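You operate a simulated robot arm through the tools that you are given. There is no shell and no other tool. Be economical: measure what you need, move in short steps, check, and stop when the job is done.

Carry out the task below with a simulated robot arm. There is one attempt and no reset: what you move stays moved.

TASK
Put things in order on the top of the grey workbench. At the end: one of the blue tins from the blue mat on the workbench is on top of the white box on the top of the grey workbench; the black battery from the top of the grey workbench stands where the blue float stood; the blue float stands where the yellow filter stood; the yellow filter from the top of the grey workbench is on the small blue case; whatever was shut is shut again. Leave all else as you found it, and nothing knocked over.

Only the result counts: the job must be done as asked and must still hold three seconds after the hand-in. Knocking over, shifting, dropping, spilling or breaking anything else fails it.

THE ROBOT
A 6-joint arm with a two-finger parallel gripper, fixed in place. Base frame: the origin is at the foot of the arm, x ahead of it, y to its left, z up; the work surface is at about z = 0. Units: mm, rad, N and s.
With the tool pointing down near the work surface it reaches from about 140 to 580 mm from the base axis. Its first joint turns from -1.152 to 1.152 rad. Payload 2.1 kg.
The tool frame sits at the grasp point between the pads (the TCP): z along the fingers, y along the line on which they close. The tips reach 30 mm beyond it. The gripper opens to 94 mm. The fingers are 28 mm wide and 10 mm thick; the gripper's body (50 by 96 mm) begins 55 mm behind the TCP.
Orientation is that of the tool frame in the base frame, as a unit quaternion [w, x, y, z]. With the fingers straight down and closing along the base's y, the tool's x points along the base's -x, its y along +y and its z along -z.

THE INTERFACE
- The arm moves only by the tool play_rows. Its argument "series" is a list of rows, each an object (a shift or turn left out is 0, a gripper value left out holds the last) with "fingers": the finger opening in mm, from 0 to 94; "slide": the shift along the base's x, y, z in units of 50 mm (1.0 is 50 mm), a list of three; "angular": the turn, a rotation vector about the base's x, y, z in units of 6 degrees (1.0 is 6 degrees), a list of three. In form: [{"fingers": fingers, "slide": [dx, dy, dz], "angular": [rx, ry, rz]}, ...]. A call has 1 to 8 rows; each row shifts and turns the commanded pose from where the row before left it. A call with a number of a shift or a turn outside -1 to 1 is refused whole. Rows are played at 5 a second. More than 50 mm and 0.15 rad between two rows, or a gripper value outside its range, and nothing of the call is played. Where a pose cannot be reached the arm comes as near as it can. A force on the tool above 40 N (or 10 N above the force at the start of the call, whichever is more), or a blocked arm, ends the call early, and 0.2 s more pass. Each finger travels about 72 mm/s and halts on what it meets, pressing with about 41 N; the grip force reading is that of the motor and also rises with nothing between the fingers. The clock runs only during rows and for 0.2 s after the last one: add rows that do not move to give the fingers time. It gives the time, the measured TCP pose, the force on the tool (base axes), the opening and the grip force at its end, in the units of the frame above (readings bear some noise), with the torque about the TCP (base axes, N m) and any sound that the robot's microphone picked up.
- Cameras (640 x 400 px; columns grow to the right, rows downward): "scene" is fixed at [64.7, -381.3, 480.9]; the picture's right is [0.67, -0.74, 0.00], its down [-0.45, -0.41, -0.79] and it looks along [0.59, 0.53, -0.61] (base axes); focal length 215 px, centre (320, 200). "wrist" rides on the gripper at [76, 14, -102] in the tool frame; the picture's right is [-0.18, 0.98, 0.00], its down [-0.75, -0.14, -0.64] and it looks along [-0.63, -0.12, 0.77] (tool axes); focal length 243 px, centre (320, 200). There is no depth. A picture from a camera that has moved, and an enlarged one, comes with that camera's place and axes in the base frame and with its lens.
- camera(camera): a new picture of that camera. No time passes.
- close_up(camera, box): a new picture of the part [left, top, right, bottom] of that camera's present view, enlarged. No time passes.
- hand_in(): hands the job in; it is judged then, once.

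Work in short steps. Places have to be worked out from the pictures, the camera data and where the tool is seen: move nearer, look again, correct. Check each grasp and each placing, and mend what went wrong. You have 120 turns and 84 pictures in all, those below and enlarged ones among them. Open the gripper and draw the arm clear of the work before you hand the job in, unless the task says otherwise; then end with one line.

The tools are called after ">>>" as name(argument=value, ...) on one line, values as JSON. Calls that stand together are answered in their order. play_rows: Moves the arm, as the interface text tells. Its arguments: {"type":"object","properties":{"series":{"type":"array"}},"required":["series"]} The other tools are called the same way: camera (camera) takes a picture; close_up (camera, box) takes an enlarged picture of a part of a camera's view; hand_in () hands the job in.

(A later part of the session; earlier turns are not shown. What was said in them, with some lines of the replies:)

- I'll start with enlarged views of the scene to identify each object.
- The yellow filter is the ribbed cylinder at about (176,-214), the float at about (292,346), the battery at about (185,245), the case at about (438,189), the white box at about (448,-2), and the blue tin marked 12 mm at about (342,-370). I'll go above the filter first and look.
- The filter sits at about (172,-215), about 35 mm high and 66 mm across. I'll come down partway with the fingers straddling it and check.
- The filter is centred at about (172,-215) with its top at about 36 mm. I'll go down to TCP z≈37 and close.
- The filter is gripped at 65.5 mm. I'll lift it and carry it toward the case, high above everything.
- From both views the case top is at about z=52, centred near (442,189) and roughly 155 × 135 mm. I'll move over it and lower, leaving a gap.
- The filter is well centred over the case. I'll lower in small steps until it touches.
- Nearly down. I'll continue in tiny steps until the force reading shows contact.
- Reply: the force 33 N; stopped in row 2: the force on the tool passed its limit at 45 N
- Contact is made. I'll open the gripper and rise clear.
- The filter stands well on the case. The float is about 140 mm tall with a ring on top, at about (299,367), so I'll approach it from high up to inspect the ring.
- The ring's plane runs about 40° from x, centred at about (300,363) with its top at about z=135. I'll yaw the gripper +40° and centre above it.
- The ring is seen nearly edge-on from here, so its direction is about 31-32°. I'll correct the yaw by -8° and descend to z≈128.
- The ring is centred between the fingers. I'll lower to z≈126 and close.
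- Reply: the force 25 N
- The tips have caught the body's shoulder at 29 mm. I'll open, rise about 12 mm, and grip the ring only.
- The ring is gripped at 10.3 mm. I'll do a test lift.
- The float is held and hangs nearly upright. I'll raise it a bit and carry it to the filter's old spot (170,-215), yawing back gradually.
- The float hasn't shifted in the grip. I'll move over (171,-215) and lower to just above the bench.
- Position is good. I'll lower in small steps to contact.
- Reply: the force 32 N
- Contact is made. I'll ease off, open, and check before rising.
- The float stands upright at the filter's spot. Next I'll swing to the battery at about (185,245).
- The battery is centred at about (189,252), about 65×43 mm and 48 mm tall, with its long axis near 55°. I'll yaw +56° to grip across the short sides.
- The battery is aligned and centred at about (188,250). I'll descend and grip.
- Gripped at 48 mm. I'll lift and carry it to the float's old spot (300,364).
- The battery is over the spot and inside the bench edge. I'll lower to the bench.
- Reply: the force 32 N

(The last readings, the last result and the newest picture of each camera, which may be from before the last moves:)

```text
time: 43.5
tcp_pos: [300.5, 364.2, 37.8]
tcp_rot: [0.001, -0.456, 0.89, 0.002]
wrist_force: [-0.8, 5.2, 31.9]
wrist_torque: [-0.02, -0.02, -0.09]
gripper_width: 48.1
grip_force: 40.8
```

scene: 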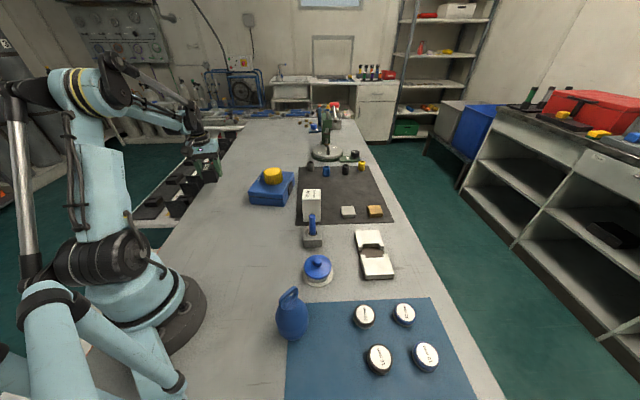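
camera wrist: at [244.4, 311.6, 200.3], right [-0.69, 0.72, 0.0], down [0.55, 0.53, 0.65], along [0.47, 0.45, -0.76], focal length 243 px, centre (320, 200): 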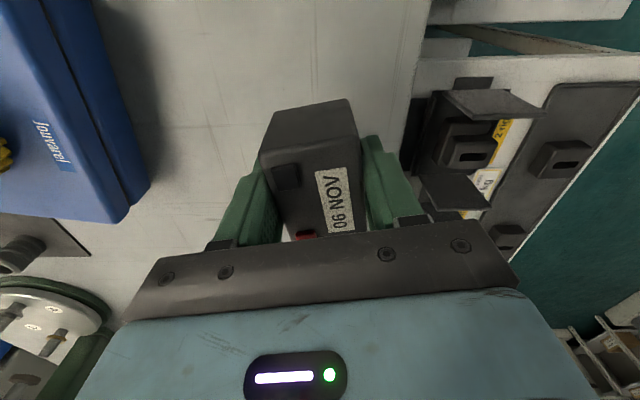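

Contact is made. I'll release and rise.

>>> play_rows(series=[{"slide": [0, 0, 0.03]}, {"fingers": 68}, {}, {}, {"slide": [0, 0, 0.5]}, {"slide": [0, 0, 0.9]}, {"slide": [0, 0, 0.9]}, {}])

>>> close_up(camera="scene", box=[150, 120, 310, 240])

>>> camera(camera="wrist")

```text
time: 45.3
tcp_pos: [302.6, 362.4, 153.0]
tcp_rot: [0.001, -0.456, 0.89, 0.001]
wrist_force: [0.1, 0.1, -0.8]
wrist_torque: [-0.03, -0.01, 0.0]
gripper_width: 68.0
grip_force: 0.0
```

```text
3.33 times, centred on (230, 180) of scene
camera zoom: at [64.7, -381.3, 480.9], right [0.67, -0.74, 0.0], down [-0.45, -0.41, -0.79], along [0.59, 0.53, -0.61], focal length 717 px, centre (620, 267)
```

zoom: 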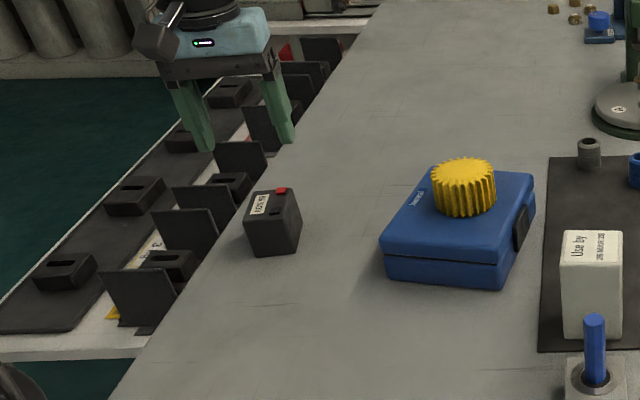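

```text
42 pictures are left
camera wrist: at [246.7, 307.7, 255.8], right [-0.69, 0.72, 0.0], down [0.55, 0.53, 0.65], along [0.47, 0.45, -0.76], focal length 243 px, centre (320, 200)
```

wrist: 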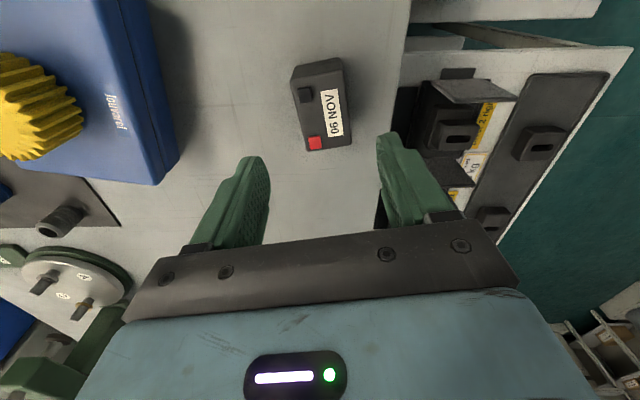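

The battery is placed. Now I'll cross to the blue tin marked 12 mm at about (342,-370), staying high and yawing back.

>>> play_rows(series=[{"slide": [0, 0, 0.9]}, {"slide": [0.04, -0.6, 0.75], "angular": [0, 0, -1]}, {"slide": [0.04, -0.92, 0.2], "angular": [0, 0, -1]}, {"slide": [0.04, -0.92, 0], "angular": [0, 0, -1]}, {"slide": [0.04, -0.92, 0], "angular": [0, 0, -1]}, {"slide": [0.04, -0.92, 0], "angular": [0, 0, -1]}, {"slide": [0.04, -0.92, 0], "angular": [0, 0, -1]}, {"slide": [0.04, -0.92, 0], "angular": [0, 0, -1]}])

>>> play_rows(series=[{"slide": [0.04, -0.92, 0], "angular": [0, 0, -1]}, {"slide": [0.04, -0.92, 0], "angular": [0, 0, -1]}, {"slide": [0.04, -0.92, 0], "angular": [0, 0, -1]}, {"slide": [0.04, -0.92, 0], "angular": [0, 0, -1]}, {"slide": [0.04, -0.92, 0], "angular": [0, 0, -1]}, {"slide": [0.04, -0.92, 0], "angular": [0, 0, -1]}, {"slide": [0.04, -0.92, 0], "angular": [0, 0, -1]}, {"slide": [0.04, -0.92, 0], "angular": [0, 0, -1]}])

>>> play_rows(series=[{"slide": [0.1, -0.9, -0.2]}, {"slide": [0, 0, -0.6]}, {}])

>>> camera(camera="wrist")

>>> camera(camera="scene")

```text
time: 47.1
tcp_pos: [312.5, 58.2, 242.1]
tcp_rot: [0.002, -0.107, 0.994, 0.0]
wrist_force: [0.4, 0.0, -0.3]
wrist_torque: [-0.01, 0.01, 0.01]
gripper_width: 68.1
grip_force: 0.1
```

```text
time: 48.9
tcp_pos: [327.2, -311.3, 243.8]
tcp_rot: [0.002, 0.308, 0.951, -0.001]
wrist_force: [1.8, -1.1, -1.0]
wrist_torque: [0.0, 0.0, -0.01]
gripper_width: 67.8
grip_force: 0.1
```

```text
time: 49.7
tcp_pos: [332.8, -354.1, 205.5]
tcp_rot: [0.001, 0.307, 0.952, -0.001]
wrist_force: [-0.5, 0.0, -0.2]
wrist_torque: [-0.02, -0.04, 0.03]
gripper_width: 67.9
grip_force: 0.0
```

```text
41 pictures are left
camera wrist: at [278.4, -298.2, 308.1], right [0.72, 0.69, 0.0], down [0.53, -0.55, 0.65], along [0.45, -0.47, -0.76], focal length 243 px, centre (320, 200)
```

wrist: 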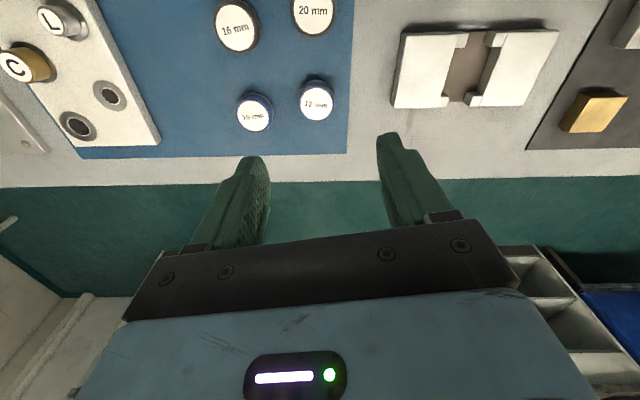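

```text
40 pictures are left
```

scene: 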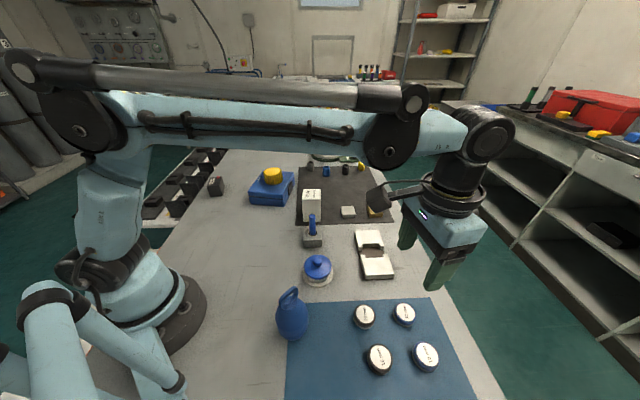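

The tin is centred at about (341,-369), about 38 mm across with its top near 22 mm. I'll yaw back 30° for clearance from its neighbours, centre, and descend partway.

>>> play_rows(series=[{"slide": [0.08, -0.15, 0], "angular": [0, 0, 1]}, {"slide": [0.08, -0.15, -0.3], "angular": [0, 0, 1]}, {"slide": [0, 0, -0.5], "angular": [0, 0, 1]}, {"slide": [0, 0, -0.6], "angular": [0, 0, 1]}, {"slide": [0, 0, -0.6], "angular": [0, 0, 1]}, {}])

>>> camera(camera="wrist")

```text
time: 51.1
tcp_pos: [341.7, -370.4, 104.8]
tcp_rot: [0.002, 0.049, 0.999, 0.001]
wrist_force: [0.1, 0.7, 0.3]
wrist_torque: [0.05, -0.01, -0.03]
gripper_width: 68.1
grip_force: 0.2
```

```text
39 pictures are left
camera wrist: at [266.6, -348.8, 208.8], right [0.28, 0.96, 0.0], down [0.73, -0.21, 0.65], along [0.62, -0.18, -0.76], focal length 243 px, centre (320, 200)
```

wrist: 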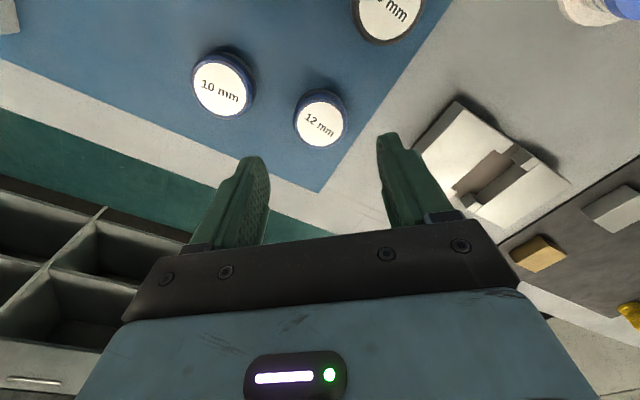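

The tin is centred. I'll descend to z≈37 and close.

>>> play_rows(series=[{"slide": [-0.04, 0, -0.5]}, {"slide": [0, 0, -0.5]}, {"slide": [0, 0, -0.35]}, {}])

>>> play_rows(series=[{"fingers": 50}, {"fingers": 32}, {}, {}, {}])

>>> camera(camera="wrist")

```text
time: 52.1
tcp_pos: [339.2, -371.0, 37.9]
tcp_rot: [0.002, 0.05, 0.999, 0.001]
wrist_force: [0.2, -0.8, 0.2]
wrist_torque: [0.0, -0.01, 0.02]
gripper_width: 67.9
grip_force: 0.0
```

```text
time: 53.3
tcp_pos: [340.2, -370.9, 39.5]
tcp_rot: [0.002, 0.049, 0.999, 0.0]
wrist_force: [0.6, 0.3, -0.3]
wrist_torque: [-0.04, 0.0, -0.02]
gripper_width: 42.1
grip_force: 40.9
```

```text
38 pictures are left
camera wrist: at [264.9, -350.1, 142.1], right [0.28, 0.96, 0.0], down [0.73, -0.22, 0.65], along [0.62, -0.18, -0.76], focal length 243 px, centre (320, 200)
```

wrist: 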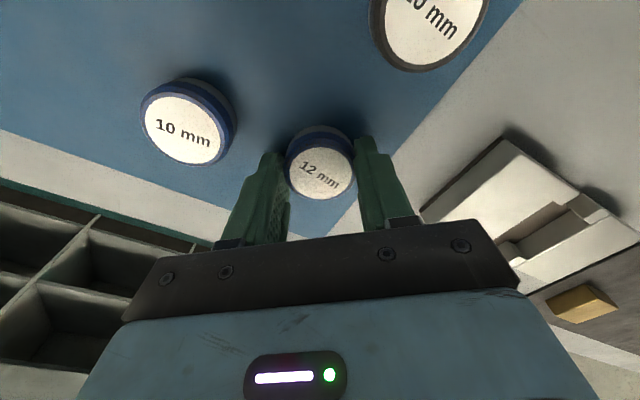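

The tin is gripped at 42 mm. I'll lift and carry it toward the white box.

>>> play_rows(series=[{"slide": [0, 0, 0.4]}, {"slide": [0, 0, 0.9]}, {"slide": [0, 0, 0.9]}, {"slide": [0, 0, 0.9]}, {"slide": [0.1, 0.7, 0.3]}, {"slide": [0.2, 0.85, 0]}, {"slide": [0.2, 0.85, 0]}, {"slide": [0.2, 0.85, 0]}])

>>> play_rows(series=[{"slide": [0.2, 0.85, 0]}, {"slide": [0.2, 0.85, 0]}, {"slide": [0.2, 0.85, 0]}, {}, {}])

>>> camera(camera="wrist")

>>> close_up(camera="scene", box=[260, 130, 400, 250])

```text
time: 55.1
tcp_pos: [377.3, -207.0, 209.3]
tcp_rot: [0.002, 0.051, 0.999, 0.0]
wrist_force: [0.0, -0.9, -0.9]
wrist_torque: [0.0, 0.0, -0.01]
gripper_width: 42.1
grip_force: 41.1
```

```text
time: 56.3
tcp_pos: [406.5, -77.8, 208.4]
tcp_rot: [0.001, 0.051, 0.999, 0.0]
wrist_force: [0.5, 0.5, -0.3]
wrist_torque: [0.02, 0.0, -0.01]
gripper_width: 42.5
grip_force: 41.2
```

```text
37 pictures are left
camera wrist: at [332.7, -57.4, 312.6], right [0.28, 0.96, 0.0], down [0.73, -0.22, 0.65], along [0.62, -0.18, -0.76], focal length 243 px, centre (320, 200)
```

wrist: 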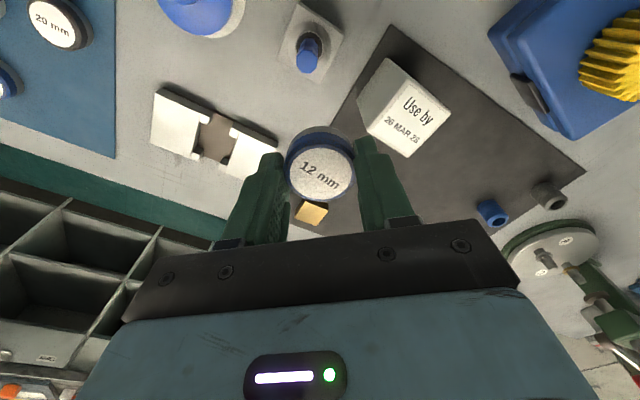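

```text
3.33 times, centred on (330, 190) of scene
camera zoom: at [64.7, -381.3, 480.9], right [0.67, -0.74, 0.0], down [-0.45, -0.41, -0.79], along [0.59, 0.53, -0.61], focal length 717 px, centre (287, 233)
```

zoom: 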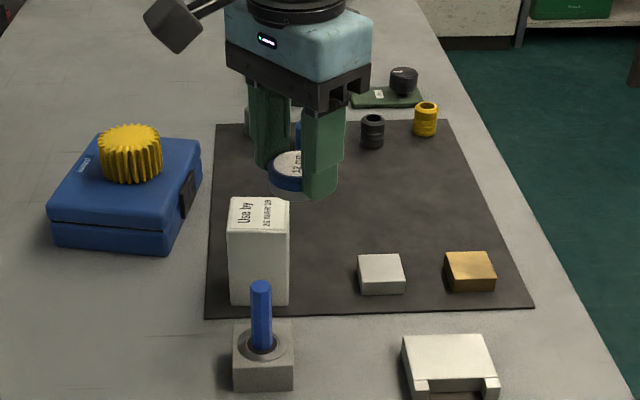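

I'll zoom in on the box top to locate it.

>>> close_up(camera="wrist", box=[340, 40, 470, 170])

>>> close_up(camera="scene", box=[290, 170, 350, 230])

```text
3.08 times, centred on (405, 105) of wrist
camera zoom: at [332.7, -57.4, 312.6], right [0.28, 0.96, 0.0], down [0.73, -0.22, 0.65], along [0.62, -0.18, -0.76], focal length 746 px, centre (58, 492)
```

zoom: 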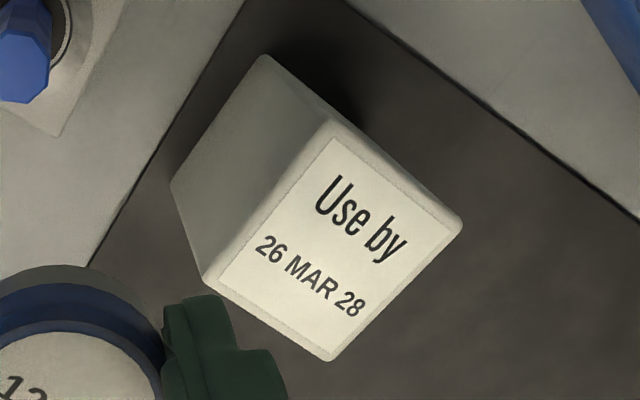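

```text
6.67 times, centred on (320, 200) of scene
camera zoom: at [64.7, -381.3, 480.9], right [0.67, -0.74, 0.0], down [-0.45, -0.41, -0.79], along [0.59, 0.53, -0.61], focal length 1434 px, centre (320, 200)
```

zoom: 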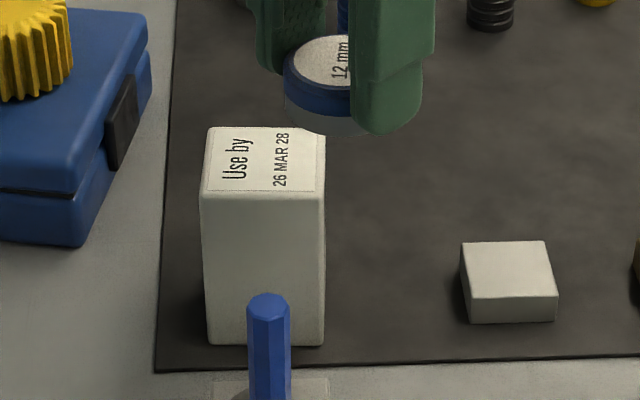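

The box top is at z≈90, centred at (445.5,-1.5), a ~55 mm square turned 45°. I'll move over it and lower to just above.

>>> play_rows(series=[{"slide": [0.39, 0.76, 0]}, {"slide": [0.39, 0.77, 0]}, {}, {"slide": [0, 0, -0.7]}, {"slide": [0, 0, -0.5]}, {}, {}])

>>> camera(camera="wrist")

>>> close_up(camera="scene", box=[280, 150, 370, 230])

```text
time: 57.9
tcp_pos: [443.9, -1.6, 148.6]
tcp_rot: [0.002, 0.05, 0.999, 0.001]
wrist_force: [-0.9, -0.1, -0.9]
wrist_torque: [0.03, 0.0, -0.02]
gripper_width: 42.2
grip_force: 41.2
```

```text
33 pictures are left
camera wrist: at [369.6, 19.7, 250.3], right [0.28, 0.96, 0.0], down [0.73, -0.22, 0.65], along [0.62, -0.18, -0.76], focal length 243 px, centre (320, 200)
```

wrist: 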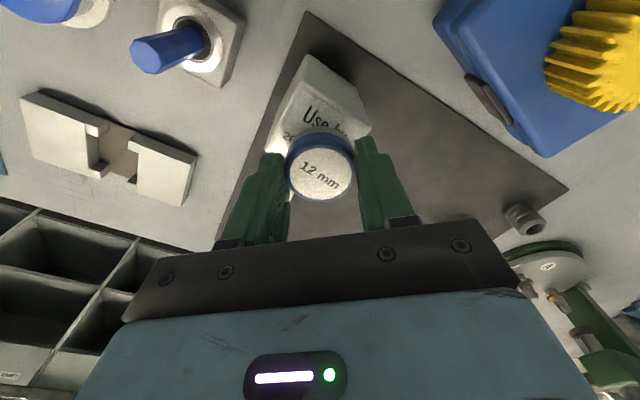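

```text
5.00 times, centred on (325, 190) of scene
camera zoom: at [64.7, -381.3, 480.9], right [0.67, -0.74, 0.0], down [-0.45, -0.41, -0.79], along [0.59, 0.53, -0.61], focal length 1075 px, centre (295, 250)
```

zoom: 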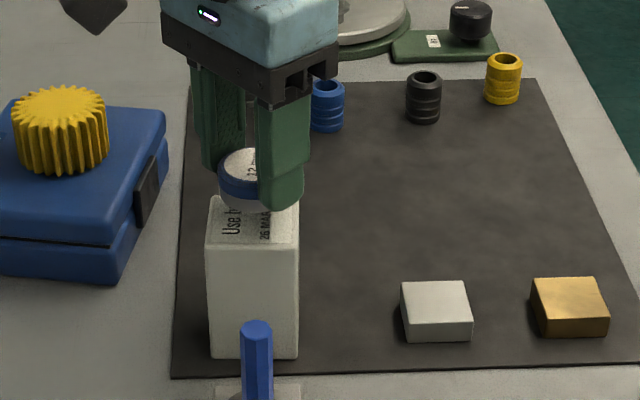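

Aligned. I'll lower slowly to contact.

>>> play_rows(series=[{"slide": [0.02, 0, -0.2]}, {"slide": [0, 0, -0.1]}, {"slide": [0, 0, -0.03]}, {}])

>>> play_rows(series=[{"slide": [0, 0, -0.03]}, {"slide": [0, 0, -0.03]}, {}])

```text
time: 58.9
tcp_pos: [444.9, -2.2, 131.2]
tcp_rot: [0.003, 0.049, 0.999, 0.0]
wrist_force: [-0.8, -0.5, 9.1]
wrist_torque: [-0.02, 0.02, -0.01]
gripper_width: 42.2
grip_force: 41.0
```

```text
time: 59.7
tcp_pos: [444.9, -2.7, 124.9]
tcp_rot: [0.003, 0.05, 0.999, 0.0]
wrist_force: [-1.7, -0.8, 12.3]
wrist_torque: [0.0, 0.02, -0.01]
gripper_width: 42.4
grip_force: 40.8
```

Contact registered but the z reading dropped further than commanded, so I'll look before releasing.

>>> close_up(camera="scene", box=[280, 150, 370, 230])

>>> camera(camera="wrist")

```text
5.00 times, centred on (325, 190) of scene
camera zoom: at [64.6, -381.3, 480.9], right [0.67, -0.74, 0.0], down [-0.45, -0.41, -0.79], along [0.59, 0.53, -0.61], focal length 1075 px, centre (295, 250)
```

zoom: 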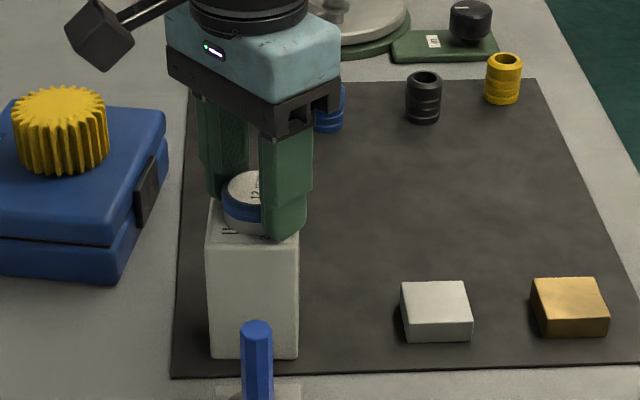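

```text
30 pictures are left
camera wrist: at [370.7, 18.4, 230.1], right [0.28, 0.96, 0.0], down [0.73, -0.22, 0.65], along [0.62, -0.18, -0.76], focal length 243 px, centre (320, 200)
```

wrist: 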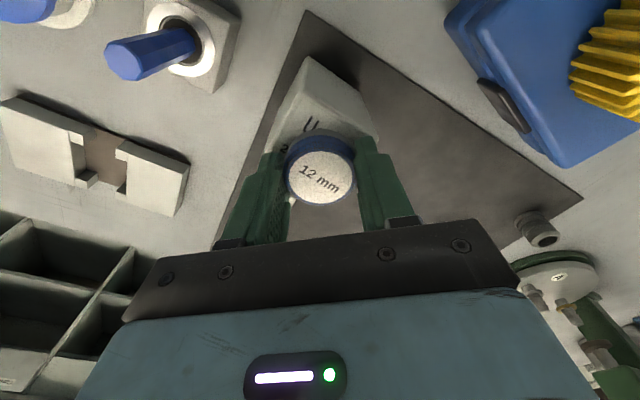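

The tin rests on the box. I'll release gently and rise.

>>> play_rows(series=[{"slide": [0, 0, 0.03]}, {"fingers": 50}, {"fingers": 64}, {}, {}, {"slide": [0, 0, 0.3]}, {"slide": [0, 0, 0.8]}, {"slide": [0, 0, 0.8]}])

>>> play_rows(series=[{"slide": [-0.7, 0, 0.5]}, {"slide": [-0.9, 0, 0]}, {"slide": [-0.9, 0, 0]}, {"slide": [-0.9, 0, 0]}, {}])

>>> camera(camera="scene")

>>> close_up(camera="scene", box=[240, 140, 400, 250])

>>> camera(camera="wrist")

```text
time: 61.5
tcp_pos: [445.6, -4.9, 222.2]
tcp_rot: [0.002, 0.05, 0.999, 0.001]
wrist_force: [0.1, 0.4, 0.0]
wrist_torque: [0.03, -0.03, -0.02]
gripper_width: 64.3
grip_force: 0.0
```

```text
time: 62.7
tcp_pos: [272.0, -1.1, 248.2]
tcp_rot: [0.003, 0.049, 0.999, 0.0]
wrist_force: [1.0, 0.1, 0.4]
wrist_torque: [0.01, -0.01, -0.02]
gripper_width: 63.7
grip_force: 0.0
```

```text
29 pictures are left
```

scene: 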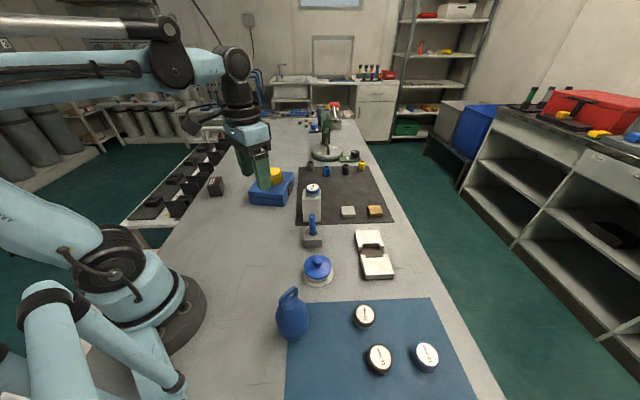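

```text
3.64 times, centred on (320, 195) of scene
camera zoom: at [64.6, -381.3, 480.9], right [0.67, -0.74, 0.0], down [-0.45, -0.41, -0.79], along [0.59, 0.53, -0.61], focal length 782 px, centre (320, 218)
```

zoom: 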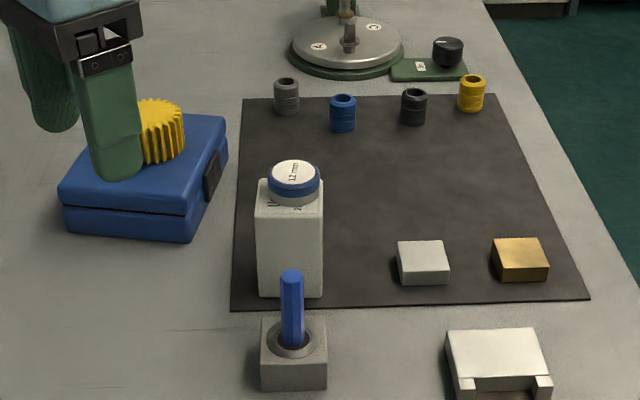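

```text
27 pictures are left
camera wrist: at [197.0, 21.3, 351.3], right [0.28, 0.96, 0.0], down [0.73, -0.22, 0.65], along [0.62, -0.18, -0.76], focal length 243 px, centre (320, 200)
```

wrist: 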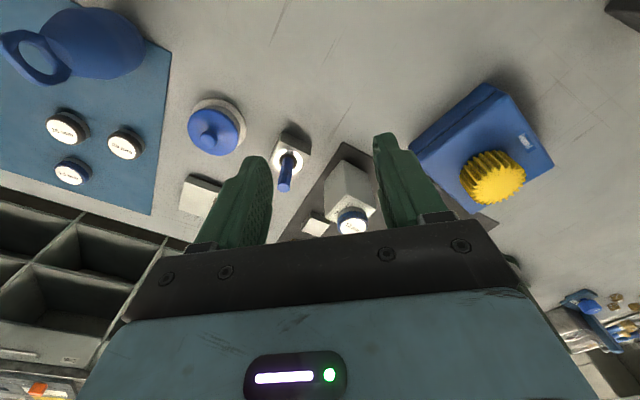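

The pictures show all four items in place and everything standing. Nothing was opened and the arm is clear, so I'm handing in.

>>> hand_in()

```text
The job is handed in.
```

The job is handed in: the 12 mm blue tin is on the white box, the battery stands where the float was, the float stands where the filter was, and the filter is on the blue case. Nothing was opened, and the last pictures show everything else standing where it was.
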